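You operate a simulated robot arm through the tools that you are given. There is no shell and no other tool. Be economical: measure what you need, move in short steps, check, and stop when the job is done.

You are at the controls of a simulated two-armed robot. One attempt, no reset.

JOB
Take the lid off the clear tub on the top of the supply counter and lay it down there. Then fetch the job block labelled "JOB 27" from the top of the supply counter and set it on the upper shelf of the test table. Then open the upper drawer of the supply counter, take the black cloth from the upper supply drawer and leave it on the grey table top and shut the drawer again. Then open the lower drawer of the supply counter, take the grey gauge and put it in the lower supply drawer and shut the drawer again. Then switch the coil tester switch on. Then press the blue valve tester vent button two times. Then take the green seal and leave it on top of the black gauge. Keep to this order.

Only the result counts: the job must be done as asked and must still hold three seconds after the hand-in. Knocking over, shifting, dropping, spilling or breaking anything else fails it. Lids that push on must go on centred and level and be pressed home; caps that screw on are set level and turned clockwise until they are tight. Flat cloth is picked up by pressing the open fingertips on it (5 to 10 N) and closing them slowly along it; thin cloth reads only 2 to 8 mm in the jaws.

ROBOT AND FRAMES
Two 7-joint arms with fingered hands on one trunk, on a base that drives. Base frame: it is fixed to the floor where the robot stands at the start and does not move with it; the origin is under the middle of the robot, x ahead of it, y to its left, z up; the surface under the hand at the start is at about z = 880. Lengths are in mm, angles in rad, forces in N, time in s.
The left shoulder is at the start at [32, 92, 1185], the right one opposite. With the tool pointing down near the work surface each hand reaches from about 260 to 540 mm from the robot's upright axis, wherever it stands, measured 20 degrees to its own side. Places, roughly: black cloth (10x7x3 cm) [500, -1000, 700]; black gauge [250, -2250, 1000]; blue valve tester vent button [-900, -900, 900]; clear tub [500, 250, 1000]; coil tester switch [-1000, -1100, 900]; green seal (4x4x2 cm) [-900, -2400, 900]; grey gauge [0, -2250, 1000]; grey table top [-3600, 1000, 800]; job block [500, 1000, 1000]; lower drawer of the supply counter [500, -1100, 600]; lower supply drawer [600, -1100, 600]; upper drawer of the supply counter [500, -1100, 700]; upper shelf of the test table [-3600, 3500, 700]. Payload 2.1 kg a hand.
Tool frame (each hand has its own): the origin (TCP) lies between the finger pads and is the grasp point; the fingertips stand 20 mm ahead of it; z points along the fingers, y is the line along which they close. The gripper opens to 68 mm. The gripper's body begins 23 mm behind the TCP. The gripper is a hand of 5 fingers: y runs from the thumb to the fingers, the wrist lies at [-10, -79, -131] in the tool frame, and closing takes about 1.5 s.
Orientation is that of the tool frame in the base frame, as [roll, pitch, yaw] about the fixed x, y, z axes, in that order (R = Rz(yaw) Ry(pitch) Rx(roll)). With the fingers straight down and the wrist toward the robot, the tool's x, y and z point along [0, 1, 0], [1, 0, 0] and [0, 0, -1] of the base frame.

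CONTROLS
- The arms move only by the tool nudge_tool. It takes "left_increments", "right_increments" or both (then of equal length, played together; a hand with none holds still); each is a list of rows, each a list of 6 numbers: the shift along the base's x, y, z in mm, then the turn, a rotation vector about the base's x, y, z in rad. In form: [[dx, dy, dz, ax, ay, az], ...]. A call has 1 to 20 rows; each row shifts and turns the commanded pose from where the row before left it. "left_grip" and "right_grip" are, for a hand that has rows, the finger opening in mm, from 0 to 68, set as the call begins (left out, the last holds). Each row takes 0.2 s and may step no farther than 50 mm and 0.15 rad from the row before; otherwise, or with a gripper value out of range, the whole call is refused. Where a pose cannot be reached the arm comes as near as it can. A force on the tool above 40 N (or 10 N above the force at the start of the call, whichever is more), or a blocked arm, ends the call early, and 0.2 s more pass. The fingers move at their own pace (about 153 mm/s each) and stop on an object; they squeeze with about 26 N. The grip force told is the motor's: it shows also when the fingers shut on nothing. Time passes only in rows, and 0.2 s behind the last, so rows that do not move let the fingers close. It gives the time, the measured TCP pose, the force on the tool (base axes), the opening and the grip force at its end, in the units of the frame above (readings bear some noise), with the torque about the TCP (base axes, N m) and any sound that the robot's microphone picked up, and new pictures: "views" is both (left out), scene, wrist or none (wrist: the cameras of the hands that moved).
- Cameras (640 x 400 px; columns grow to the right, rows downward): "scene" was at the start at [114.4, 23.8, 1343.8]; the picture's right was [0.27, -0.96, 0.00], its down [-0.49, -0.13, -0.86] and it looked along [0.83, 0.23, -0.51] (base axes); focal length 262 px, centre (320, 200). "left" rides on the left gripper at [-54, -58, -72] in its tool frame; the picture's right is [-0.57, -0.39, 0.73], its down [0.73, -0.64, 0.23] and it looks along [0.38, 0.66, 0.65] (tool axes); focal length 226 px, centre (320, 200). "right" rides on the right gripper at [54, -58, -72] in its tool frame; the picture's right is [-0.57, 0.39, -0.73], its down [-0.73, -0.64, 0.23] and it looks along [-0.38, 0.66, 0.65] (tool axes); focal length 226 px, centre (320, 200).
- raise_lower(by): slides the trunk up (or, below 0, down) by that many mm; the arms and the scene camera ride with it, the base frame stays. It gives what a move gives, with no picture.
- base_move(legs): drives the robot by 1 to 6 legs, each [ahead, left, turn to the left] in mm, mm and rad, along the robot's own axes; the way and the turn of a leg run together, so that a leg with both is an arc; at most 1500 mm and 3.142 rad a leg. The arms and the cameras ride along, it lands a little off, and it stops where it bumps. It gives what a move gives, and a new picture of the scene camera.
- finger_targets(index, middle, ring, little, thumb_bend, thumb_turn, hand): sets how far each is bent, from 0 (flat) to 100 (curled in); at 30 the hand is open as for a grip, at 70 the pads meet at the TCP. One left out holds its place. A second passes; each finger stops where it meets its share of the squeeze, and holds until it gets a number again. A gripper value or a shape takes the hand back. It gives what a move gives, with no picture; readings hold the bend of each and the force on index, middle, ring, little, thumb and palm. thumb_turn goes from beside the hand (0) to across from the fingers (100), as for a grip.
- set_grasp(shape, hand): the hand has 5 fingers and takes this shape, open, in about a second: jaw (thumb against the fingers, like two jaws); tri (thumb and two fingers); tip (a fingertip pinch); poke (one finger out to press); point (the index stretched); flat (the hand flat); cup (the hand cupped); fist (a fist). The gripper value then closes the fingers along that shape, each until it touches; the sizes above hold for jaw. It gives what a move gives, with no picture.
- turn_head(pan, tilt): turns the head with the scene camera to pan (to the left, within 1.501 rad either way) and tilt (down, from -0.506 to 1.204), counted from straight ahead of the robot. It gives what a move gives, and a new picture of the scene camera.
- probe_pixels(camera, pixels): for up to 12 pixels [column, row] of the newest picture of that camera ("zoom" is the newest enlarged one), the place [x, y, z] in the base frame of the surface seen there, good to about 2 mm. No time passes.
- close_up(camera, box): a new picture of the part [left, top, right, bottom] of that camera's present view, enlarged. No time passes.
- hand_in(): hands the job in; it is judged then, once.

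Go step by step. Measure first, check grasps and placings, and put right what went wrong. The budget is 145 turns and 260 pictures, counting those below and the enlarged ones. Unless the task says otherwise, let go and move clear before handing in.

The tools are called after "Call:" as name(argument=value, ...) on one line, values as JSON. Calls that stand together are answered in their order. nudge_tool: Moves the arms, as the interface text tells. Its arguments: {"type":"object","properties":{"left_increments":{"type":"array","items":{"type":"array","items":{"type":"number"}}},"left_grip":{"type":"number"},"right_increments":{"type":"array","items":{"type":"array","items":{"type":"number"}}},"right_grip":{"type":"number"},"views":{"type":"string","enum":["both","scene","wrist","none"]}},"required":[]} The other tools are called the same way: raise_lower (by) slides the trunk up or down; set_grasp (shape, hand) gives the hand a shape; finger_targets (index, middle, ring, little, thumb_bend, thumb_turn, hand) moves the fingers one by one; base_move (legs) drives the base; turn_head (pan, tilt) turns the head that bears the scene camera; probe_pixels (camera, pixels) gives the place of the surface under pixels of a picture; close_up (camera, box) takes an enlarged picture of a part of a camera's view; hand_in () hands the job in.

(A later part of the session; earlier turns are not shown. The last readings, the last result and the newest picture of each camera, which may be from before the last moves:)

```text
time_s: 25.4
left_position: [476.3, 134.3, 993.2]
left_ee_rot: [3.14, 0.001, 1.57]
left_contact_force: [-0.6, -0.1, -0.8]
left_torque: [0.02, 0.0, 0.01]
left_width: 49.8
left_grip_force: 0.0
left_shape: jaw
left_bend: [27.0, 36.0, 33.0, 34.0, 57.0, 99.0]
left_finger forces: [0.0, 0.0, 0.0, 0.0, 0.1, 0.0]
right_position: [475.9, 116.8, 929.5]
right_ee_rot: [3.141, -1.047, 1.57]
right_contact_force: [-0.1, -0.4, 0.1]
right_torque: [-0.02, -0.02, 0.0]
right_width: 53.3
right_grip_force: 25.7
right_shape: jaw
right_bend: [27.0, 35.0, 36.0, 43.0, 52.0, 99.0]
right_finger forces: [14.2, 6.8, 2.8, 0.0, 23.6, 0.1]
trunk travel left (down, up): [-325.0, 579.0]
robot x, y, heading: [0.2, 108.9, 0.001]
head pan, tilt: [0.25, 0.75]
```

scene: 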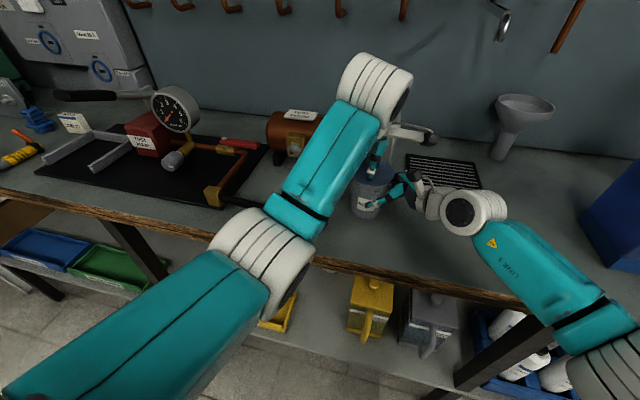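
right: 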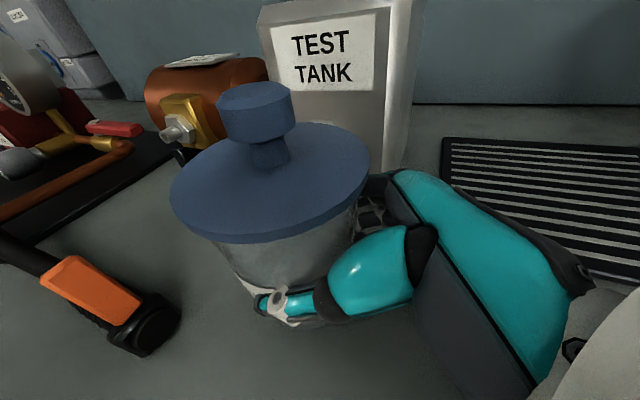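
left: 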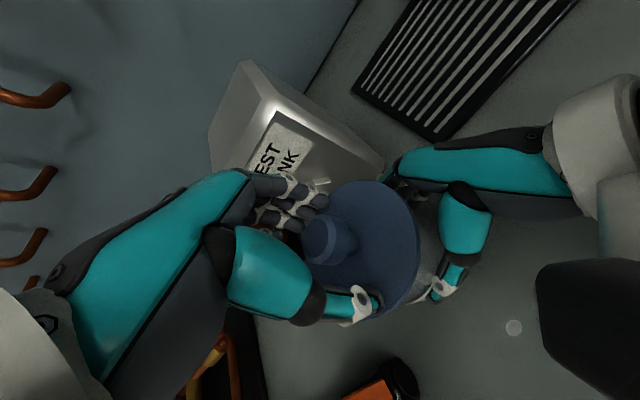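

I'll close the left hand on the knob.

Call:
nudge_tool(left_increments=[[0, 0, 0, 0, 0, 0], [0, 0, 0, 0, 0, 0], [0, 0, 0, 0, 0, 0], [0, 0, 0, 0, 0, 0], [0, 0, 0, 0, 0, 0], [0, 0, 0, 0, 0, 0], [0, 0, 0, 0, 0, 0]], left_grip=0, views="none")

Call:
nudge_tool(left_increments=[[0, 0, 3, 0, 0, 0], [0, 0, 3, 0, 0, 0], [0, 0, 4, 0, 0, 0], [0, 0, 5, 0, 0, 0], [0, 0, 10, 0, 0, 0]])

```text
time_s: 27.0
left_position: [476.9, 133.0, 991.8]
left_ee_rot: [3.14, 0.001, 1.571]
left_contact_force: [0.0, 0.8, -0.1]
left_torque: [0.02, 0.01, 0.03]
left_width: 13.9
left_grip_force: 26.3
left_shape: jaw
left_bend: [74.0, 72.0, 70.0, 70.0, 81.0, 100.0]
left_finger forces: [15.8, 6.2, 0.0, 0.0, 22.9, 0.1]
right_position: [475.2, 116.7, 927.6]
right_ee_rot: [3.14, -1.048, 1.575]
right_contact_force: [0.0, -0.8, 0.2]
right_torque: [-0.03, 0.02, 0.02]
right_width: 52.6
right_grip_force: 25.6
right_shape: jaw
right_bend: [27.0, 36.0, 37.0, 43.0, 52.0, 97.0]
right_finger forces: [14.6, 6.6, 3.0, 0.0, 23.8, 0.0]
trunk travel left (down, up): [-325.0, 579.0]
robot x, y, heading: [-1.0, 110.0, 0.003]
head pan, tilt: [0.25, 0.75]
heard: snap
```

```text
time_s: 28.2
left_position: [476.0, 133.5, 1016.5]
left_ee_rot: [3.141, -0.001, 1.571]
left_contact_force: [0.4, -0.8, 0.4]
left_torque: [-0.02, -0.01, -0.02]
left_width: 14.2
left_grip_force: 26.2
left_shape: jaw
left_bend: [74.0, 72.0, 70.0, 70.0, 81.0, 100.0]
left_finger forces: [16.4, 6.2, 0.0, 0.0, 23.3, 0.0]
right_position: [475.6, 118.4, 928.6]
right_ee_rot: [-3.141, -1.047, 1.571]
right_contact_force: [-0.2, -0.8, -1.3]
right_torque: [-0.02, 0.0, -0.01]
right_width: 52.8
right_grip_force: 26.0
right_shape: jaw
right_bend: [27.0, 36.0, 37.0, 43.0, 52.0, 97.0]
right_finger forces: [14.6, 6.7, 3.0, 0.0, 23.7, 0.0]
trunk travel left (down, up): [-325.0, 579.0]
robot x, y, heading: [-0.4, 109.3, -0.003]
head pan, tilt: [0.25, 0.75]
```

scene: 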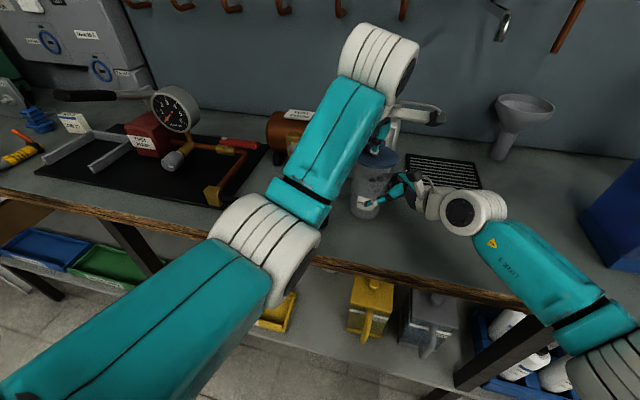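
left: 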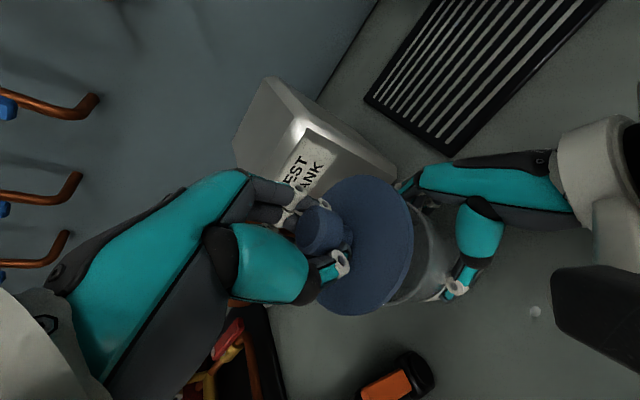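

There was a snap, and the lid has lifted free. I'll raise it further, then open the right hand and withdraw it.

Call:
nudge_tool(left_increments=[[0, 0, 25, 0, 0, 0], [0, 0, 25, 0, 0, 0], [0, 0, 20, 0, 0, 0]], views="none")

Call:
nudge_tool(right_increments=[[0, 0, 0, 0, 0, 0], [0, 0, 0, 0, 0, 0], [0, 0, 0, 0, 0, 0], [0, 0, 0, 0, 0, 0]], right_grip=68)

Call:
close_up(camera="scene", box=[240, 100, 480, 260])

```text
time_s: 29.0
left_position: [476.4, 132.2, 1087.8]
left_ee_rot: [3.14, 0.001, 1.57]
left_contact_force: [0.2, 0.1, 0.1]
left_torque: [-0.06, -0.02, 0.0]
left_width: 14.5
left_grip_force: 25.8
left_shape: jaw
left_bend: [74.0, 72.0, 70.0, 70.0, 81.0, 100.0]
left_finger forces: [17.5, 6.3, 0.0, 0.1, 24.2, 0.1]
right_position: [474.5, 117.0, 929.2]
right_ee_rot: [-3.141, -1.048, 1.571]
right_contact_force: [-0.6, -0.2, 0.5]
right_torque: [-0.01, 0.02, 0.0]
right_width: 52.5
right_grip_force: 26.0
right_shape: jaw
right_bend: [27.0, 36.0, 37.0, 43.0, 52.0, 97.0]
right_finger forces: [14.7, 6.6, 3.1, 0.0, 23.8, 0.1]
trunk travel left (down, up): [-325.0, 579.0]
robot x, y, heading: [5.0, 109.5, -0.001]
head pan, tilt: [0.25, 0.75]
```

```text
time_s: 30.0
left_position: [475.7, 132.9, 1087.1]
left_ee_rot: [3.141, 0.0, 1.571]
left_contact_force: [0.4, -0.2, -0.7]
left_torque: [-0.03, 0.01, 0.03]
left_width: 14.1
left_grip_force: 25.9
left_shape: jaw
left_bend: [74.0, 72.0, 70.0, 70.0, 81.0, 100.0]
left_finger forces: [17.5, 6.2, 0.0, 0.0, 24.3, 0.0]
right_position: [476.6, 117.2, 928.8]
right_ee_rot: [3.141, -1.047, 1.57]
right_contact_force: [0.7, -0.5, 0.5]
right_torque: [-0.03, -0.06, 0.05]
right_width: 67.6
right_grip_force: 0.0
right_shape: jaw
right_bend: [30.0, 30.0, 30.0, 30.0, 30.0, 98.0]
right_finger forces: [0.0, 0.1, 0.0, 0.1, 0.0, 0.0]
trunk travel left (down, up): [-325.0, 579.0]
robot x, y, heading: [-0.7, 107.9, 0.002]
head pan, tilt: [0.25, 0.75]
```

scene: 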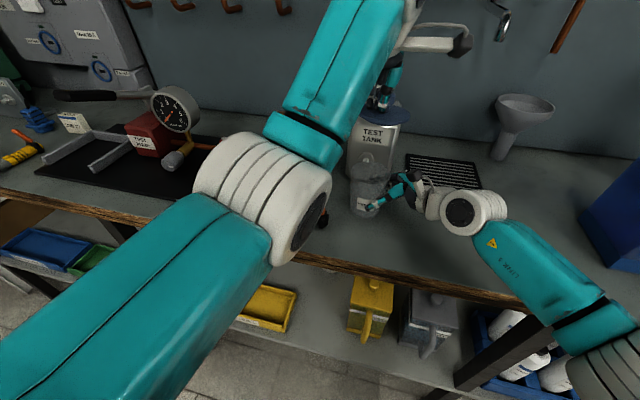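
right: 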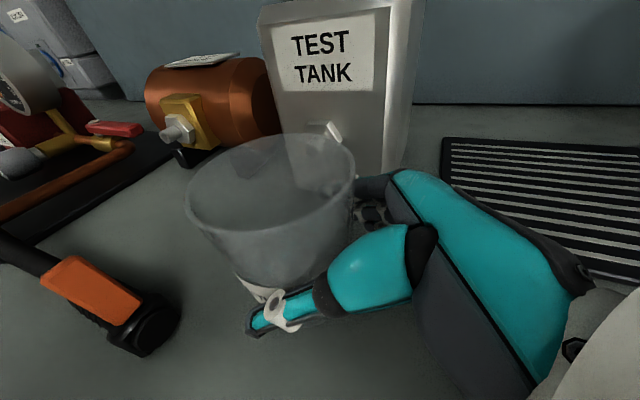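

```text
2.50 times, centred on (360, 180) of scene
```

zoom: 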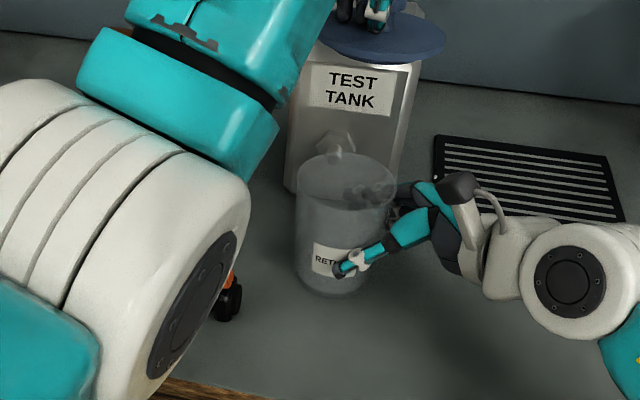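

The tub is standing with its contents clear. I'll withdraw the right hand and tuck it away to the right, then probe the free counter.

Call:
nudge_tool(right_increments=[[0, -9, 5, 0, 0, 0], [0, -17, 10, 0, 0, 0], [0, -26, 15, 0, 0, 0], [0, -35, 20, 0, 0, 0], [-10, -35, 30, -0.1, 0, 0], [-10, -30, 35, -0.1, 0, 0], [-10, -30, 35, -0.12, 0, 0], [-10, -20, 35, -0.12, 0, 0], [-10, -10, 35, -0.12, 0, 0], [-10, 0, 35, -0.12, 0, 0], [-10, 0, 0, -0.12, 0, 0], [0, 0, 0, -0.12, 0, 0], [0, 0, 0, -0.127, 0, 0]], views="scene")

Call:
probe_pixels(camera="scene", pixels=[[415, 225], [440, 235], [400, 250], [380, 265], [340, 250], [325, 205], [480, 240], [365, 205]])

```text
time_s: 32.8
left_position: [475.9, 132.3, 1086.4]
left_ee_rot: [3.141, 0.0, 1.57]
left_contact_force: [-0.6, 0.5, -1.1]
left_torque: [0.01, 0.0, -0.01]
left_width: 14.2
left_grip_force: 25.9
left_shape: jaw
left_bend: [74.0, 72.0, 70.0, 70.0, 81.0, 100.0]
left_finger forces: [18.1, 6.3, 0.0, 0.0, 24.5, 0.0]
right_position: [405.7, -94.1, 1183.1]
right_ee_rot: [3.141, 0.002, 1.573]
right_contact_force: [-0.3, 0.4, 0.7]
right_torque: [0.0, 0.0, -0.01]
right_width: 67.5
right_grip_force: 0.0
right_shape: jaw
right_bend: [30.0, 30.0, 30.0, 30.0, 30.0, 98.0]
right_finger forces: [0.1, 0.0, 0.1, 0.0, 0.1, 0.1]
trunk travel left (down, up): [-325.0, 579.0]
robot x, y, heading: [-2.4, 111.0, 0.001]
head pan, tilt: [0.25, 0.75]
```

scene: 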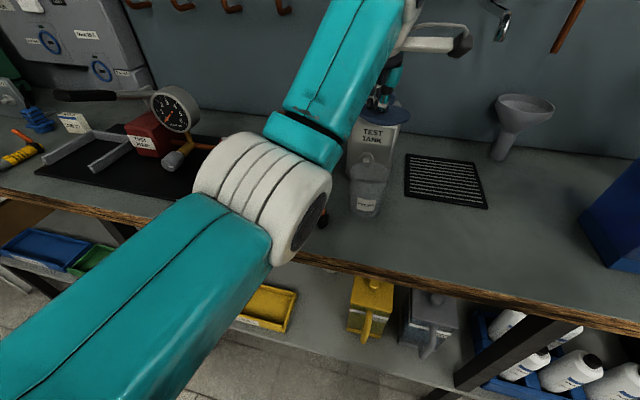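

```text
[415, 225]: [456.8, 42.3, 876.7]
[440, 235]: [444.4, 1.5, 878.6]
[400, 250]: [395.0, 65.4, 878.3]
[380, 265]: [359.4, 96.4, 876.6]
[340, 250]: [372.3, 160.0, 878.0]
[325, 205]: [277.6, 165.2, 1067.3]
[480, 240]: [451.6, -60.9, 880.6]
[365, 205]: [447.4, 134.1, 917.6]
```

Free counter is at (430,35,878). I'll carry the lid there and lower it partway to look.

Call:
nudge_tool(left_increments=[[-15, -32, 0, 0, 0, 0], [-15, -32, 0, 0, 0, 0], [-16, -33, 0, 0, 0, 0], [0, 0, -40, 0, 0, 0], [0, 0, -40, 0, 0, 0], [0, 0, -40, 0, 0, 0], [0, 0, -25, 0, 0, 0]])

Call:
close_up(camera="scene", box=[330, 140, 490, 260])

```text
time_s: 34.4
left_position: [431.1, 36.6, 940.2]
left_ee_rot: [-3.141, 0.0, 1.57]
left_contact_force: [1.1, 0.2, -0.1]
left_torque: [0.01, -0.04, -0.02]
left_width: 13.9
left_grip_force: 26.4
left_shape: jaw
left_bend: [74.0, 72.0, 70.0, 70.0, 81.0, 100.0]
left_finger forces: [19.8, 5.6, 0.0, 0.1, 25.2, 0.0]
right_position: [406.0, -96.0, 1183.1]
right_ee_rot: [-3.141, 0.001, 1.569]
right_contact_force: [-0.4, -0.7, -0.1]
right_torque: [0.0, 0.0, -0.02]
right_width: 67.7
right_grip_force: 0.0
right_shape: jaw
right_bend: [30.0, 30.0, 30.0, 30.0, 30.0, 98.0]
right_finger forces: [0.1, 0.1, 0.0, 0.0, 0.1, 0.1]
trunk travel left (down, up): [-325.0, 579.0]
robot x, y, heading: [1.0, 112.2, 0.0]
head pan, tilt: [0.25, 0.75]
```

scene: 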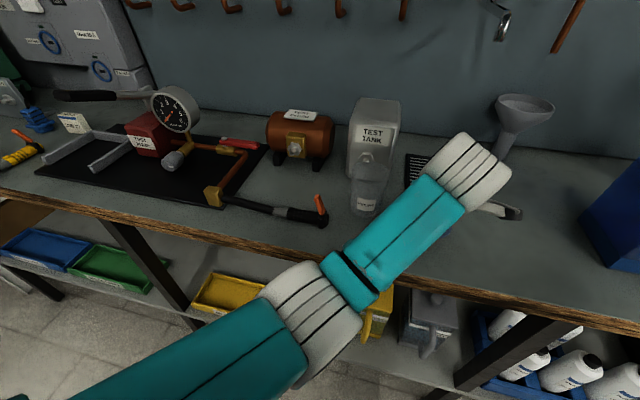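
left: 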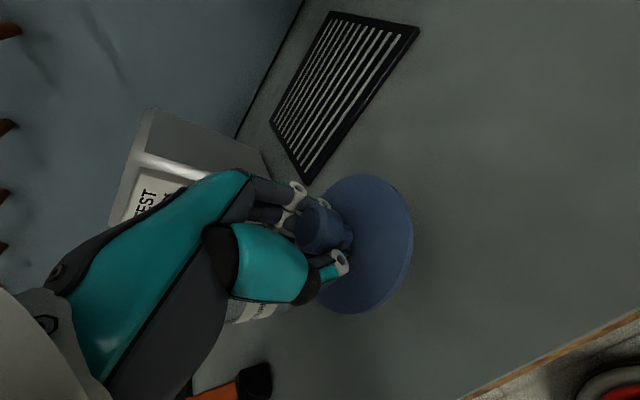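

```text
3.33 times, centred on (410, 200) of scene
```

zoom: 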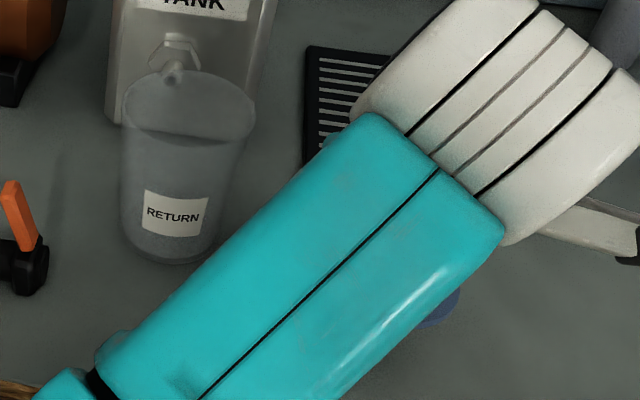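

The tub is clear of the arm. I'll lower in small steps until contact.

Call:
nudge_tool(left_increments=[[0, 0, -8, 0, 0, 0], [0, 0, -6, 0, 0, 0], [0, 0, -3, 0, 0, 0], [0, 0, -3, 0, 0, 0], [0, 0, -2, 0, 0, 0], [0, 0, -2, 0, 0, 0], [0, 0, -2, 0, 0, 0], [0, 0, -2, 0, 0, 0]], views="wrist")

Call:
probe_pixels(camera="left", pixels=[[365, 178], [408, 240], [365, 310], [385, 240], [350, 280], [500, 250], [430, 240]])

```text
time_s: 36.2
left_position: [430.5, 37.1, 912.8]
left_ee_rot: [-3.141, 0.0, 1.571]
left_contact_force: [-0.1, -0.3, 1.6]
left_torque: [-0.03, 0.0, 0.01]
left_width: 14.1
left_grip_force: 25.9
left_shape: jaw
left_bend: [74.0, 72.0, 70.0, 70.0, 81.0, 100.0]
left_finger forces: [20.0, 5.8, 0.1, 0.0, 25.4, 0.1]
right_position: [406.3, -94.7, 1182.7]
right_ee_rot: [-3.141, 0.0, 1.571]
right_contact_force: [0.5, -0.2, 0.8]
right_torque: [0.01, 0.02, 0.0]
right_width: 67.5
right_grip_force: 0.0
right_shape: jaw
right_bend: [30.0, 30.0, 30.0, 30.0, 30.0, 98.0]
right_finger forces: [0.0, 0.0, 0.0, 0.1, 0.1, 0.0]
trunk travel left (down, up): [-325.0, 579.0]
robot x, y, heading: [-0.7, 106.0, -0.001]
head pan, tilt: [0.25, 0.75]
```

left: 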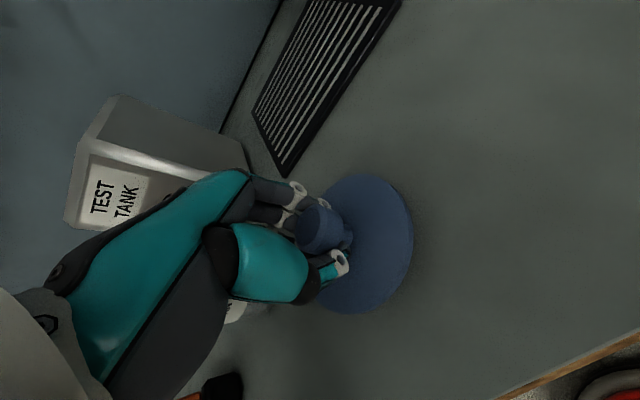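

```text
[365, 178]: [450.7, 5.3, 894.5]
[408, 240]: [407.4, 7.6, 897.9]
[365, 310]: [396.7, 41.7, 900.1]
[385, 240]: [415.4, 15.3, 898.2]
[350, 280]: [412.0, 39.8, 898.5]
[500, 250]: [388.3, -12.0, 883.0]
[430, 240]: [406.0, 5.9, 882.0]
```

The lid top is at about z 897, nearly level, with contact starting (1.6 N). I'll lower a little more.

Call:
nudge_tool(left_increments=[[0, 0, -2, 0, 0, 0], [0, 0, -2, 0, 0, 0], [0, 0, -2, 0, 0, 0], [0, 0, -2, 0, 0, 0]], views="none")

```text
time_s: 37.2
left_position: [428.2, 35.5, 909.0]
left_ee_rot: [3.137, 0.003, 1.571]
left_contact_force: [-0.6, 1.7, 15.1]
left_torque: [-0.17, -0.38, 0.01]
left_width: 15.2
left_grip_force: 25.8
left_shape: jaw
left_bend: [76.0, 72.0, 70.0, 70.0, 81.0, 100.0]
left_finger forces: [32.5, 5.8, 0.1, 0.0, 30.4, 0.0]
right_position: [405.3, -94.9, 1184.6]
right_ee_rot: [3.14, -0.001, 1.572]
right_contact_force: [-0.8, -0.1, 0.8]
right_torque: [0.0, 0.02, 0.02]
right_width: 67.8
right_grip_force: 0.1
right_shape: jaw
right_bend: [30.0, 30.0, 30.0, 30.0, 30.0, 98.0]
right_finger forces: [0.0, 0.0, 0.0, 0.0, 0.0, 0.1]
trunk travel left (down, up): [-325.0, 579.0]
robot x, y, heading: [0.5, 108.9, -0.004]
head pan, tilt: [0.25, 0.75]
```

It is firmly on the counter (15 N). I'll open, wait, and rise.

Call:
nudge_tool(left_increments=[[0, 0, 3, 0, 0, 0], [0, 0, 0, 0, 0, 0], [0, 0, 0, 0, 0, 0], [0, 0, 0, 0, 0, 0], [0, 0, 10, 0, 0, 0], [0, 0, 25, 0, 0, 0], [0, 0, 40, 0, 0, 0], [0, 0, 40, 0, 0, 0], [0, 30, 40, 0, 0, 0], [0, 40, 20, 0, 0, 0], [0, 40, 20, 0, 0, 0], [0, 40, 20, 0, 0, 0]], left_grip=55)

Call:
close_up(camera="scene", box=[330, 140, 490, 260])

```text
time_s: 39.8
left_position: [439.0, 186.0, 1125.5]
left_ee_rot: [-3.141, 0.0, 1.571]
left_contact_force: [-0.6, 0.3, -0.5]
left_torque: [0.0, 0.02, 0.01]
left_width: 54.8
left_grip_force: 0.0
left_shape: jaw
left_bend: [27.0, 34.0, 32.0, 33.0, 50.0, 99.0]
left_finger forces: [0.1, 0.0, 0.0, 0.1, 0.0, 0.0]
left hand out of reach, approached as far as the arm can: row 11
right_position: [407.0, -95.1, 1183.4]
right_ee_rot: [3.141, -0.001, 1.571]
right_contact_force: [-0.1, 0.3, 0.0]
right_torque: [0.01, -0.02, -0.02]
right_width: 67.7
right_grip_force: 0.0
right_shape: jaw
right_bend: [30.0, 30.0, 30.0, 30.0, 30.0, 98.0]
right_finger forces: [0.1, 0.0, 0.0, 0.0, 0.1, 0.0]
trunk travel left (down, up): [-325.0, 579.0]
robot x, y, heading: [2.0, 109.7, -0.004]
head pan, tilt: [0.25, 0.75]
```

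scene: 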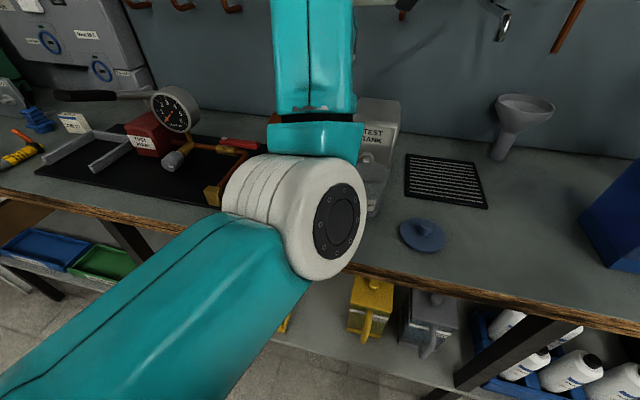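
left: 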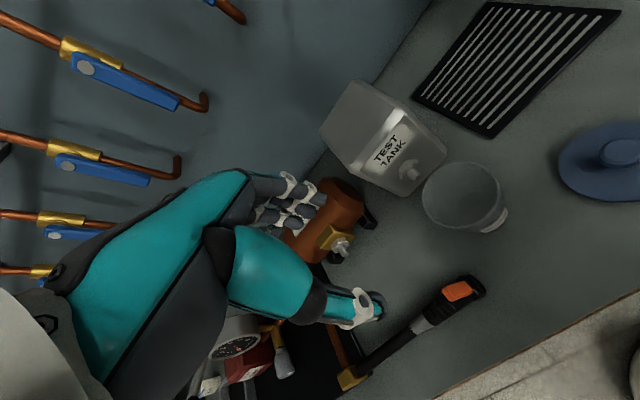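

```text
3.33 times, centred on (410, 200) of scene
```

zoom: 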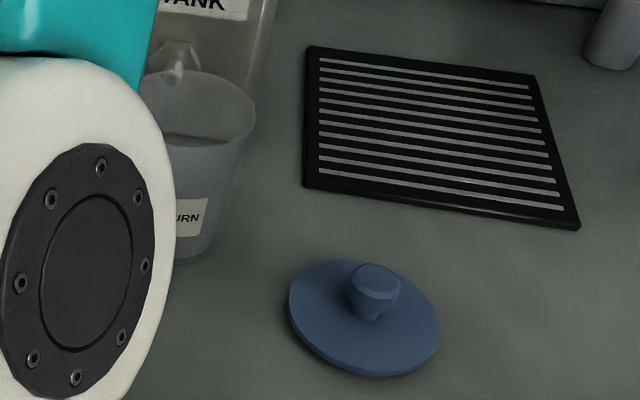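

The lid lies flat on the counter beside the upright tub. Next is the job block: I'll raise the trunk, retract the hands, back off and drive left.

Call:
raise_lower(by=100)

Call:
nudge_tool(left_increments=[[-40, 15, 0, 0, 0, 0], [-40, 15, 0, 0, 0, 0], [-20, 15, 0, 0, 0, 0]], right_increments=[[-40, -15, 0, 0, 0, 0], [-40, -15, 0, 0, 0, 0], [0, -15, 0, 0, 0, 0]], views="none")

Call:
base_move(legs=[[-200, 0, 0], [0, 700, 0]])

Call:
turn_head(pan=0.2, tilt=0.55)

```text
time_s: 41.1
left_position: [435.3, 184.4, 1224.2]
left_ee_rot: [-3.14, -0.001, 1.571]
left_contact_force: [0.3, 0.0, 0.2]
left_torque: [-0.01, -0.03, -0.02]
left_width: 55.1
left_grip_force: 0.1
left_shape: jaw
left_bend: [27.0, 34.0, 32.0, 33.0, 50.0, 99.0]
left_finger forces: [0.0, 0.0, 0.0, 0.1, 0.0, 0.0]
right_position: [406.5, -95.6, 1282.7]
right_ee_rot: [3.141, 0.001, 1.571]
right_contact_force: [-0.2, 0.7, -0.6]
right_torque: [0.0, -0.02, 0.0]
right_width: 67.6
right_grip_force: 0.0
right_shape: jaw
right_bend: [30.0, 30.0, 30.0, 30.0, 30.0, 98.0]
right_finger forces: [0.0, 0.0, 0.0, 0.1, 0.0, 0.0]
trunk travel left (down, up): [-425.0, 479.0]
robot x, y, heading: [-0.2, 109.1, -0.005]
head pan, tilt: [0.25, 0.75]
```

```text
time_s: 41.9
left_position: [418.6, 247.0, 1221.5]
left_ee_rot: [3.139, -0.001, 1.571]
left_contact_force: [-0.8, -0.7, -1.0]
left_torque: [0.0, 0.01, 0.03]
left_width: 54.7
left_grip_force: 0.1
left_shape: jaw
left_bend: [27.0, 34.0, 32.0, 33.0, 50.0, 99.0]
left_finger forces: [0.1, 0.0, 0.0, 0.1, 0.0, 0.0]
left hand out of reach, approached as far as the arm can: row 1, 2, 3
right_position: [325.4, -138.4, 1281.7]
right_ee_rot: [3.142, 0.0, 1.57]
right_contact_force: [-0.7, 0.3, -0.8]
right_torque: [-0.02, 0.02, -0.01]
right_width: 67.6
right_grip_force: 0.0
right_shape: jaw
right_bend: [30.0, 30.0, 30.0, 30.0, 30.0, 98.0]
right_finger forces: [0.0, 0.0, 0.0, 0.0, 0.0, 0.1]
trunk travel left (down, up): [-425.0, 479.0]
robot x, y, heading: [-2.1, 105.1, 0.003]
head pan, tilt: [0.25, 0.75]
```

```text
time_s: 46.9
left_position: [224.1, 949.5, 1221.6]
left_ee_rot: [3.14, 0.001, 1.568]
left_contact_force: [0.3, 0.0, -0.1]
left_torque: [0.01, 0.04, 0.0]
left_width: 54.7
left_grip_force: 0.0
left_shape: jaw
left_bend: [27.0, 34.0, 32.0, 33.0, 50.0, 99.0]
left_finger forces: [0.1, 0.1, 0.0, 0.0, 0.0, 0.0]
right_position: [129.7, 562.8, 1281.8]
right_ee_rot: [-3.141, 0.0, 1.568]
right_contact_force: [0.0, 0.7, -1.2]
right_torque: [-0.01, 0.01, 0.01]
right_width: 67.6
right_grip_force: 0.0
right_shape: jaw
right_bend: [30.0, 30.0, 30.0, 30.0, 30.0, 98.0]
right_finger forces: [0.1, 0.0, 0.0, 0.0, 0.1, 0.0]
trunk travel left (down, up): [-425.0, 479.0]
robot x, y, heading: [-197.5, 809.2, -0.005]
head pan, tilt: [0.25, 0.75]
```

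scene: 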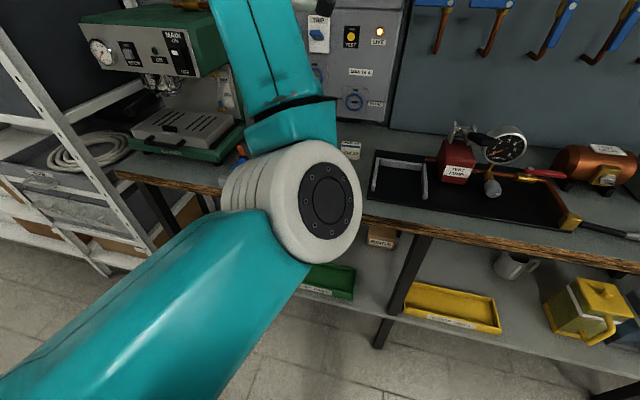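

```text
time_s: 47.7
left_position: [223.9, 948.5, 1220.6]
left_ee_rot: [3.14, 0.0, 1.568]
left_contact_force: [-0.7, 0.7, -0.4]
left_torque: [-0.01, -0.04, 0.03]
left_width: 54.7
left_grip_force: 0.1
left_shape: jaw
left_bend: [27.0, 34.0, 32.0, 33.0, 50.0, 99.0]
left_finger forces: [0.0, 0.1, 0.0, 0.0, 0.1, 0.1]
right_position: [131.0, 561.4, 1282.9]
right_ee_rot: [3.141, 0.0, 1.57]
right_contact_force: [-0.4, 0.2, 0.1]
right_torque: [-0.02, 0.0, 0.01]
right_width: 67.8
right_grip_force: 0.0
right_shape: jaw
right_bend: [30.0, 30.0, 30.0, 30.0, 30.0, 98.0]
right_finger forces: [0.0, 0.0, 0.1, 0.0, 0.1, 0.1]
trunk travel left (down, up): [-425.0, 479.0]
robot x, y, heading: [-191.9, 813.8, -0.003]
head pan, tilt: [0.201, 0.55]
```

scene: 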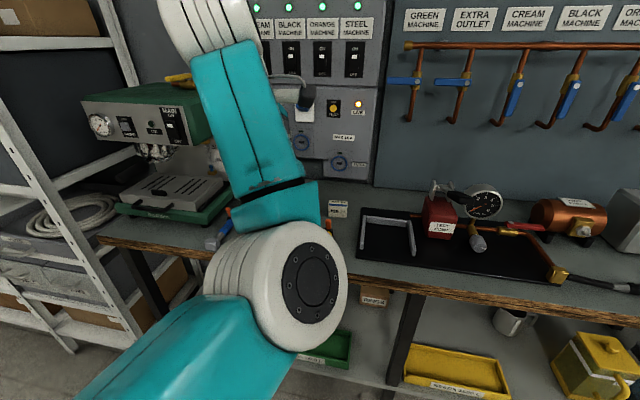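

The left arm hides part of the counter. A labelled block shows at (340,208), so I'll enlarge it.

Call:
close_up(camera="scene", box=[300, 170, 460, 270])

Call:
nudge_tool(left_increments=[[0, -30, 40, 0, 0, 0], [0, -30, 40, 0, 0, 0], [0, -30, 40, 0, 0, 0], [0, -30, 30, 0, 0, 0], [-30, -20, 0, 0, 0, 0]])

```text
4.00 times, centred on (380, 220) of scene
```

zoom: 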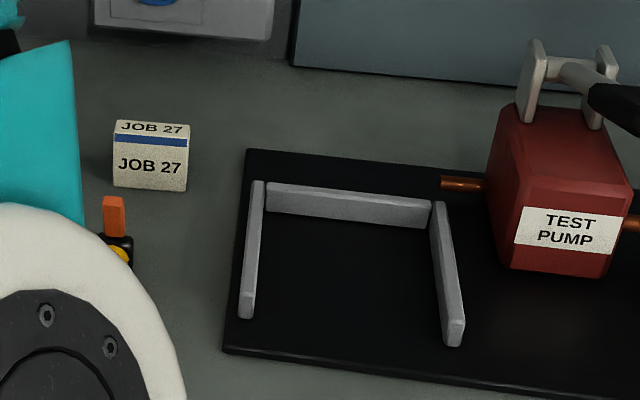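

```text
time_s: 48.9
left_position: [179.5, 819.2, 1351.6]
left_ee_rot: [3.141, 0.001, 1.57]
left_contact_force: [0.2, 0.4, 0.0]
left_torque: [0.02, -0.03, -0.01]
left_width: 55.1
left_grip_force: 0.3
left_shape: jaw
left_bend: [27.0, 34.0, 32.0, 33.0, 50.0, 99.0]
left_finger forces: [0.0, 0.0, 0.1, 0.0, 0.0, 0.0]
left hand out of reach, approached as far as the arm can: row 1, 3, 4, 5
right_position: [130.5, 562.9, 1281.8]
right_ee_rot: [3.14, -0.001, 1.569]
right_contact_force: [-0.6, -0.2, -0.4]
right_torque: [-0.03, -0.03, -0.01]
right_width: 67.8
right_grip_force: 0.1
right_shape: jaw
right_bend: [30.0, 30.0, 30.0, 30.0, 30.0, 98.0]
right_finger forces: [0.0, 0.1, 0.0, 0.0, 0.1, 0.0]
trunk travel left (down, up): [-425.0, 479.0]
robot x, y, heading: [-195.4, 812.2, -0.0]
head pan, tilt: [0.201, 0.55]
```

scene: 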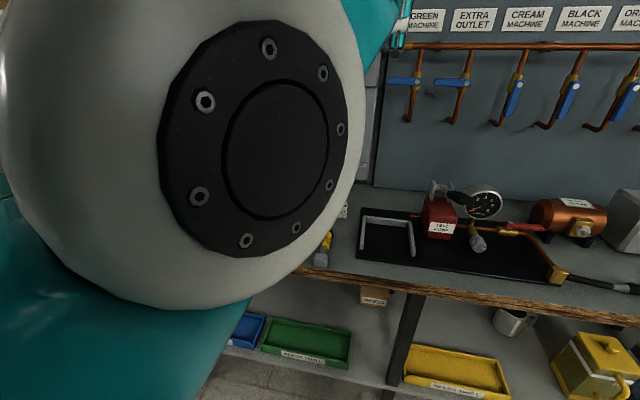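
left: 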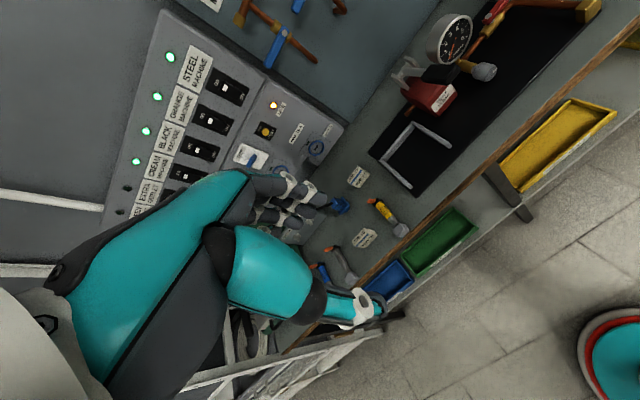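

JOB 27 is the block beside the black tray, at (358,175) in the left wrist picture. Another block at (365,238) is a decoy. I'll enlarge both and measure.

Call:
close_up(camera="left", box=[300, 130, 440, 270])

Call:
probe_pixels(camera="left", pixels=[[358, 172], [352, 180], [358, 182], [365, 238], [340, 205], [385, 210], [345, 255], [400, 180], [380, 190]])

```text
2.86 times, centred on (370, 200) of left
```

zoom: 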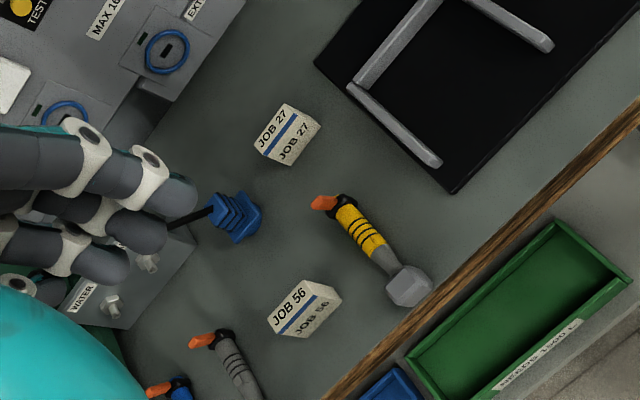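

```text
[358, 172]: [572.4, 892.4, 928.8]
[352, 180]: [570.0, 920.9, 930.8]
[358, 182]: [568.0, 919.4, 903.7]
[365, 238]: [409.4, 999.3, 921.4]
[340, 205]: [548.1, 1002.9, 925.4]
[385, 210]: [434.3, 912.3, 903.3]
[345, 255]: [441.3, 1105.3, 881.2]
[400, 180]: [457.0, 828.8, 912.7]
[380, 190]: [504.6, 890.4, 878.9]
```

Call:
probe_pixels(camera="zoom", pixels=[[282, 104], [320, 122], [256, 140], [293, 162], [255, 149], [290, 130], [300, 145], [275, 125], [320, 128], [237, 200], [318, 205]])

```text
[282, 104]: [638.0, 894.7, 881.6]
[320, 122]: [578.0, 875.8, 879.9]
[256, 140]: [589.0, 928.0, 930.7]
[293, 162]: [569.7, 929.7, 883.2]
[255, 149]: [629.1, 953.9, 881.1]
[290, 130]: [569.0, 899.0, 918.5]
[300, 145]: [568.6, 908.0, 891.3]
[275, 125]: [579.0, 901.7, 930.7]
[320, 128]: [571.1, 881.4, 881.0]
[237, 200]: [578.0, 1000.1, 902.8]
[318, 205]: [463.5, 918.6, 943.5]
```

JOB 27: front face x≈569, y 881–930, top z 931. Before driving closer I'll check the counter's front edge and floor clearance.

Call:
probe_pixels(camera="scene", pixels=[[420, 286], [420, 292], [500, 303], [395, 375], [450, 345], [400, 310], [415, 225], [322, 255]])

Call:
probe_pixels(camera="left", pixels=[[400, 225], [590, 330], [500, 260], [345, 310], [360, 330]])

```text
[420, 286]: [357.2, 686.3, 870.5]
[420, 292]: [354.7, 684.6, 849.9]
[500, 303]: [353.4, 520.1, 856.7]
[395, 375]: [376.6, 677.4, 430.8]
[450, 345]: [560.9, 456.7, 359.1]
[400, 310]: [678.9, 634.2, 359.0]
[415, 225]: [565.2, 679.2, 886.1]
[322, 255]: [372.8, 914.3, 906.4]
```

```text
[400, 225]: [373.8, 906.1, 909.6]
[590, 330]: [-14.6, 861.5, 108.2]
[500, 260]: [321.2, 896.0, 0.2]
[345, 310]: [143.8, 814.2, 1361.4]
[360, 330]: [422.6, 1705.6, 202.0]
```

Counter edge is at x=355 and the base front reaches about 200–250 mm ahead of centre, so driving to x≈60 is safe. I'll drive, lower the trunk, then turn the left hand to a 45° forward-down grasp closing along y.

Call:
base_move(legs=[[255, 10, 0]])

Call:
raise_lower(by=-120)

Call:
nudge_tool(left_increments=[[0, 3, -10, 0, 0, -0.143], [0, 3, -10, 0, 0, -0.143], [0, 3, -10, 0, 0, -0.143], [0, 3, -10, 0, 0, -0.143], [0, 3, -10, 0, 0, -0.143], [0, 3, -10, 0, 0, -0.143], [0, 3, -10, 0, 0, -0.143], [0, 3, -10, 0, 0, -0.143], [0, 3, -10, 0, 0, -0.143], [0, 3, -10, 0, 0, -0.143], [0, 3, -10, 0, 0, -0.141]], left_grip=68)

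```text
time_s: 50.7
left_position: [433.1, 825.0, 1351.1]
left_ee_rot: [-3.142, 0.0, 1.563]
left_contact_force: [0.8, -0.3, 0.3]
left_torque: [0.0, -0.01, 0.01]
left_width: 54.5
left_grip_force: 0.1
left_shape: jaw
left_bend: [27.0, 34.0, 32.0, 33.0, 50.0, 99.0]
left_finger forces: [0.1, 0.0, 0.0, 0.1, 0.1, 0.0]
right_position: [383.1, 570.3, 1283.2]
right_ee_rot: [3.141, 0.0, 1.565]
right_contact_force: [1.5, 0.3, -0.6]
right_torque: [-0.01, -0.04, 0.02]
right_width: 67.5
right_grip_force: 0.0
right_shape: jaw
right_bend: [30.0, 30.0, 30.0, 30.0, 30.0, 98.0]
right_finger forces: [0.0, 0.0, 0.0, 0.1, 0.0, 0.0]
trunk travel left (down, up): [-425.0, 479.0]
robot x, y, heading: [57.4, 819.5, -0.009]
head pan, tilt: [0.201, 0.55]
```

scene: 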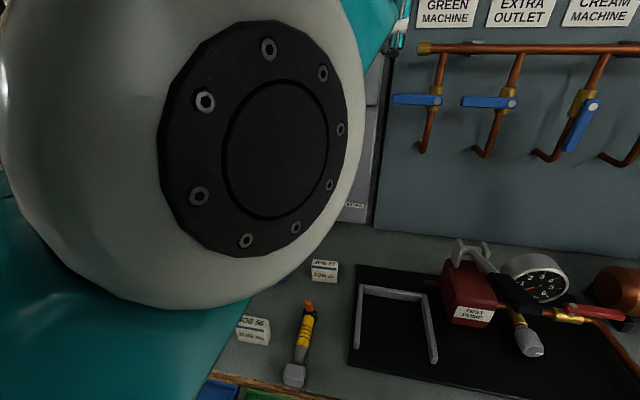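

```text
time_s: 52.2
left_position: [450.5, 825.7, 1218.3]
left_ee_rot: [-3.099, -0.001, 1.565]
left_contact_force: [-0.4, 0.3, 0.6]
left_torque: [0.01, -0.02, -0.01]
left_width: 54.9
left_grip_force: 0.1
left_shape: jaw
left_bend: [27.0, 34.0, 32.0, 33.0, 50.0, 99.0]
left_finger forces: [0.1, 0.0, 0.1, 0.0, 0.1, 0.0]
right_position: [381.6, 569.3, 1162.8]
right_ee_rot: [3.14, -0.002, 1.567]
right_contact_force: [0.0, -0.1, -0.5]
right_torque: [0.02, 0.02, -0.02]
right_width: 67.6
right_grip_force: 0.1
right_shape: jaw
right_bend: [30.0, 30.0, 30.0, 30.0, 30.0, 98.0]
right_finger forces: [0.0, 0.0, 0.0, 0.0, 0.1, 0.1]
trunk travel left (down, up): [-305.0, 599.0]
robot x, y, heading: [55.8, 822.7, -0.007]
head pan, tilt: [0.201, 0.55]
```

```text
time_s: 54.6
left_position: [467.8, 855.8, 1120.5]
left_ee_rot: [-3.1, -0.001, -0.007]
left_contact_force: [0.2, -0.6, -0.3]
left_torque: [-0.01, 0.01, 0.01]
left_width: 67.9
left_grip_force: 0.1
left_shape: jaw
left_bend: [30.0, 30.0, 30.0, 30.0, 30.0, 98.0]
left_finger forces: [0.0, 0.1, 0.0, 0.0, 0.0, 0.0]
left hand out of reach, approached as far as the arm can: row 1, 2, 3, 4, 5
right_position: [382.1, 571.0, 1163.8]
right_ee_rot: [3.14, 0.0, 1.565]
right_contact_force: [-0.1, -0.1, -0.2]
right_torque: [-0.02, -0.02, 0.02]
right_width: 67.8
right_grip_force: 0.0
right_shape: jaw
right_bend: [30.0, 30.0, 30.0, 30.0, 30.0, 98.0]
right_finger forces: [0.0, 0.0, 0.1, 0.0, 0.1, 0.0]
trunk travel left (down, up): [-305.0, 599.0]
robot x, y, heading: [59.6, 822.3, -0.007]
head pan, tilt: [0.201, 0.55]
```

scene: 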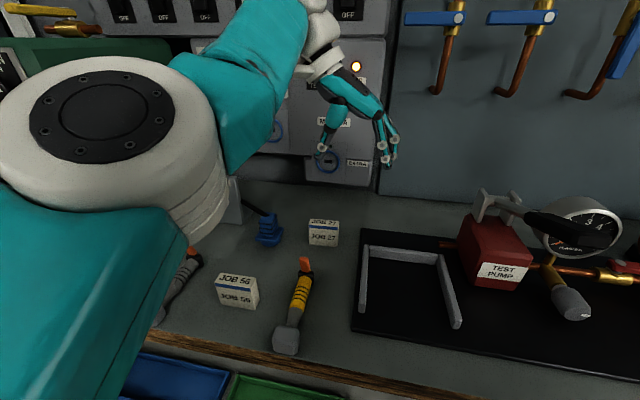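
left: 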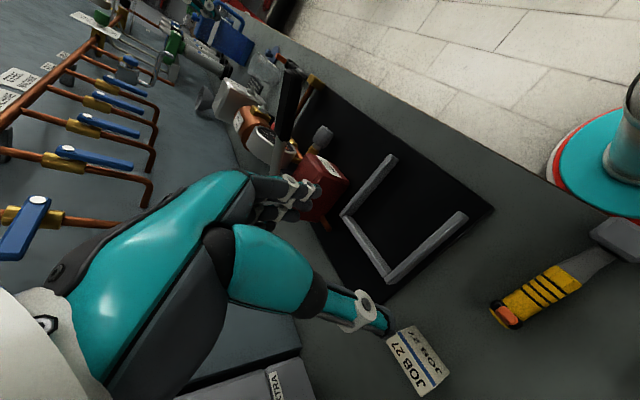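

The scene now shows JOB 27 clearly at (323,232). I'll measure its corners.

Call:
close_up(camera="scene", box=[260, 180, 380, 260])

Call:
probe_pixels(camera="scene", pixels=[[311, 219], [337, 219], [309, 224], [338, 229], [310, 242], [337, 246], [323, 222], [323, 238], [265, 235], [275, 215], [345, 210], [232, 205]])

```text
5.00 times, centred on (320, 220) of scene
```

zoom: 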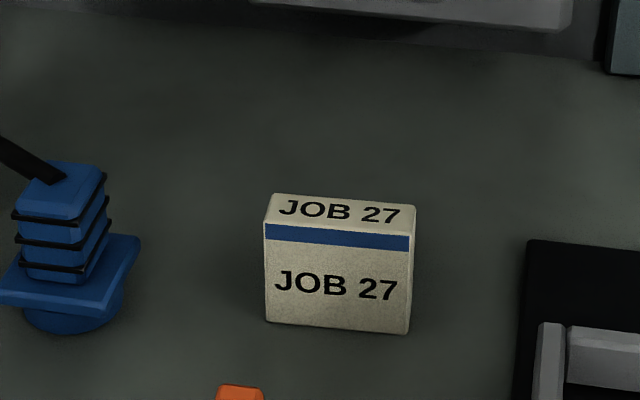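

```text
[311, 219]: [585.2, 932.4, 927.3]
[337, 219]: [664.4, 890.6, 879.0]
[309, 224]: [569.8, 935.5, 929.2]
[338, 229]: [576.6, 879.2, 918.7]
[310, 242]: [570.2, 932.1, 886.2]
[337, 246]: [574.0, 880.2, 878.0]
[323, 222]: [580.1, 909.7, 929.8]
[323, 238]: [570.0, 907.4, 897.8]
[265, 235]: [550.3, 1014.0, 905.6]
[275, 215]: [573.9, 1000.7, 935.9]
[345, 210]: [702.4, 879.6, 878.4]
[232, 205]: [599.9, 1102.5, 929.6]
```

Block: y 880–934, front x 570, depth about 22, top z 930, so the grasp centre is (581,907). I'll tilt the hand 45° and go to the pre-grasp at (517,907,985).

Call:
nudge_tool(left_increments=[[8, 8.5, -22, -0.041, 0, 0], [8, 8.5, -22, 0, -0.131, 0], [8, 8.5, -22, 0, -0.131, 0], [8, 8.5, -22, 0, -0.131, 0], [8, 8.5, -22, 0, -0.131, 0], [8, 8.5, -22, 0, -0.131, 0], [0, 0, 0, 0, -0.131, 0]])

Call:
close_up(camera="scene", box=[240, 140, 400, 260])

```text
time_s: 56.2
left_position: [607.3, 903.9, 1007.4]
left_ee_rot: [-3.133, -0.789, -0.008]
left_contact_force: [-1.1, 0.0, 0.1]
left_torque: [0.0, 0.03, -0.01]
left_width: 67.8
left_grip_force: 0.0
left_shape: jaw
left_bend: [30.0, 30.0, 30.0, 30.0, 30.0, 98.0]
left_finger forces: [0.0, 0.1, 0.0, 0.0, 0.0, 0.1]
left hand out of reach, approached as far as the arm can: row 2, 3, 4, 5, 6, 7
right_position: [382.2, 570.7, 1162.8]
right_ee_rot: [-3.141, 0.001, 1.565]
right_contact_force: [0.9, 0.2, 0.0]
right_torque: [0.0, -0.03, -0.03]
right_width: 67.7
right_grip_force: 0.0
right_shape: jaw
right_bend: [30.0, 30.0, 30.0, 30.0, 30.0, 98.0]
right_finger forces: [0.0, 0.1, 0.0, 0.1, 0.1, 0.1]
trunk travel left (down, up): [-305.0, 599.0]
robot x, y, heading: [59.4, 824.1, -0.012]
head pan, tilt: [0.201, 0.55]
```

scene: 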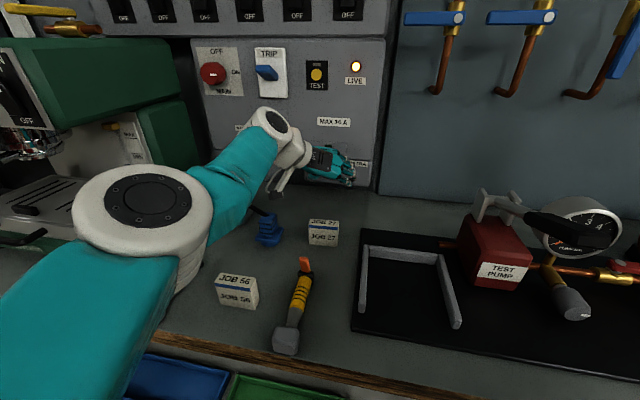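
left: 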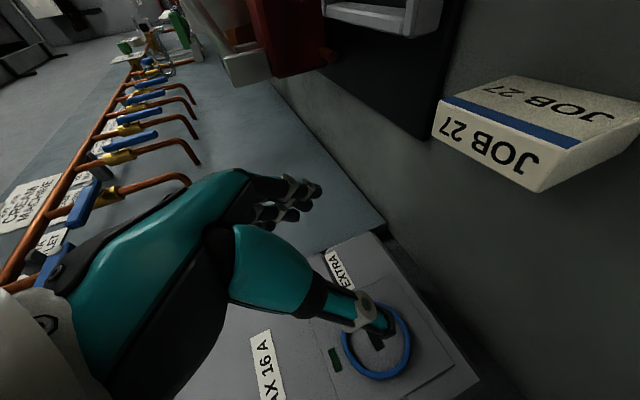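

```text
3.33 times, centred on (320, 200) of scene
```

zoom: 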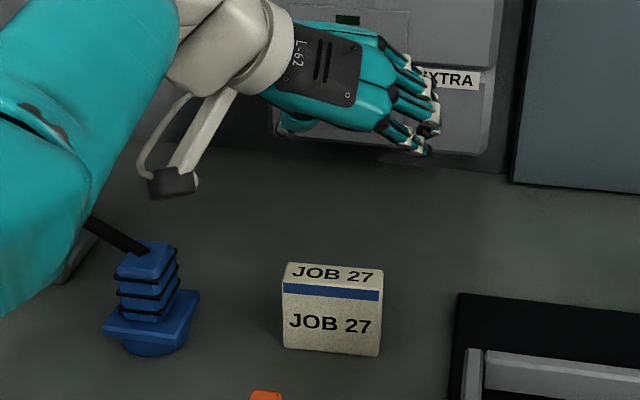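

The arm settled at x≈607, past the block, because this posture needs more distance. I'll back the base 75 mm so the hand comes to the near side.

Call:
base_move(legs=[[-85, 0, 0]])

Call:
nudge_tool(left_increments=[[0, 2, -10, 0, 0, 0], [0, 1, -15, 0, 0, 0]])

Call:
close_up(camera="scene", box=[260, 130, 400, 230])

```text
time_s: 57.3
left_position: [521.5, 904.0, 1009.1]
left_ee_rot: [-3.134, -0.787, -0.007]
left_contact_force: [0.1, -0.4, 0.0]
left_torque: [0.03, 0.0, 0.01]
left_width: 67.6
left_grip_force: 0.0
left_shape: jaw
left_bend: [30.0, 30.0, 30.0, 30.0, 30.0, 98.0]
left_finger forces: [0.1, 0.1, 0.0, 0.1, 0.0, 0.1]
right_position: [296.0, 570.1, 1162.8]
right_ee_rot: [3.142, 0.0, 1.566]
right_contact_force: [-0.1, -0.1, 0.5]
right_torque: [-0.01, 0.01, 0.01]
right_width: 68.0
right_grip_force: 0.1
right_shape: jaw
right_bend: [30.0, 30.0, 30.0, 30.0, 30.0, 98.0]
right_finger forces: [0.0, 0.0, 0.0, 0.0, 0.0, 0.0]
trunk travel left (down, up): [-305.0, 599.0]
robot x, y, heading: [-32.5, 825.9, -0.006]
head pan, tilt: [0.201, 0.55]
```

scene: 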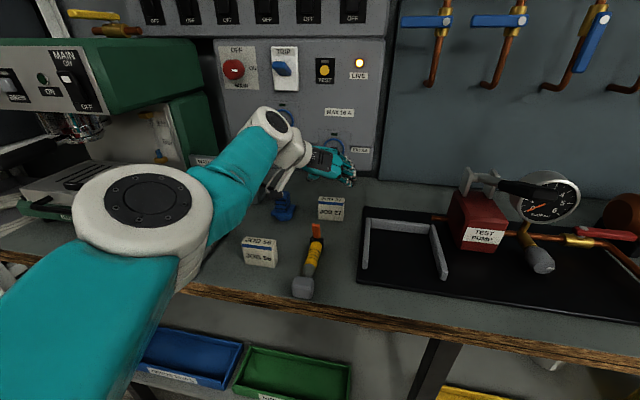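

```text
time_s: 57.9
left_position: [522.5, 905.3, 984.1]
left_ee_rot: [-3.138, -0.785, -0.005]
left_contact_force: [-0.5, 0.2, 0.0]
left_torque: [-0.04, 0.01, -0.04]
left_width: 67.7
left_grip_force: 0.0
left_shape: jaw
left_bend: [30.0, 30.0, 30.0, 30.0, 30.0, 98.0]
left_finger forces: [0.1, 0.0, 0.0, 0.0, 0.1, 0.1]
right_position: [296.5, 570.9, 1162.8]
right_ee_rot: [-3.141, 0.0, 1.565]
right_contact_force: [-0.3, 0.0, 0.3]
right_torque: [0.02, 0.0, 0.0]
right_width: 67.7
right_grip_force: 0.1
right_shape: jaw
right_bend: [30.0, 30.0, 30.0, 30.0, 30.0, 98.0]
right_finger forces: [0.0, 0.0, 0.1, 0.0, 0.0, 0.0]
trunk travel left (down, up): [-305.0, 599.0]
robot x, y, heading: [-26.9, 821.3, -0.007]
head pan, tilt: [0.201, 0.55]
```

scene: 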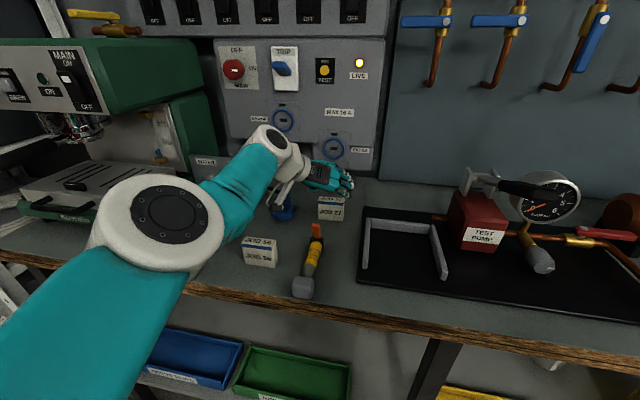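
left: 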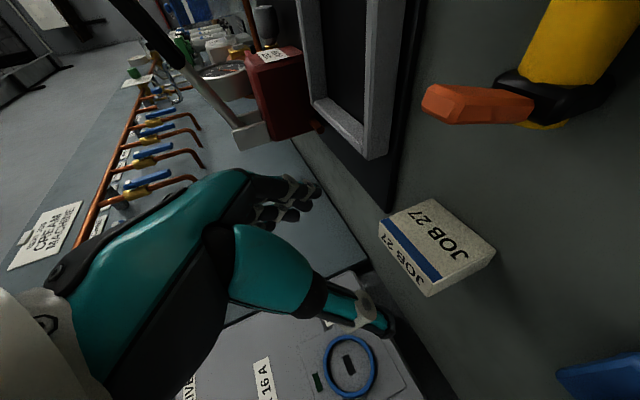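

```text
4.00 times, centred on (330, 180) of scene
```

zoom: 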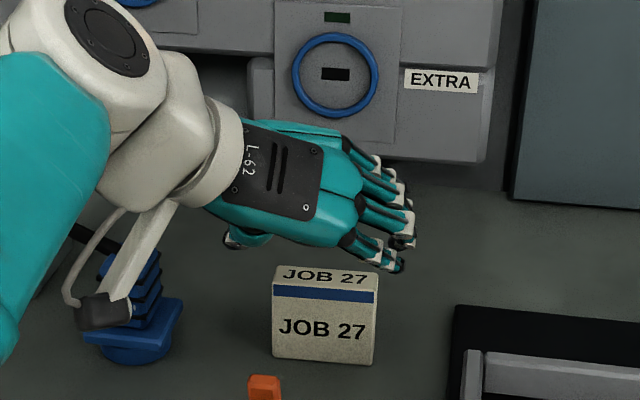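

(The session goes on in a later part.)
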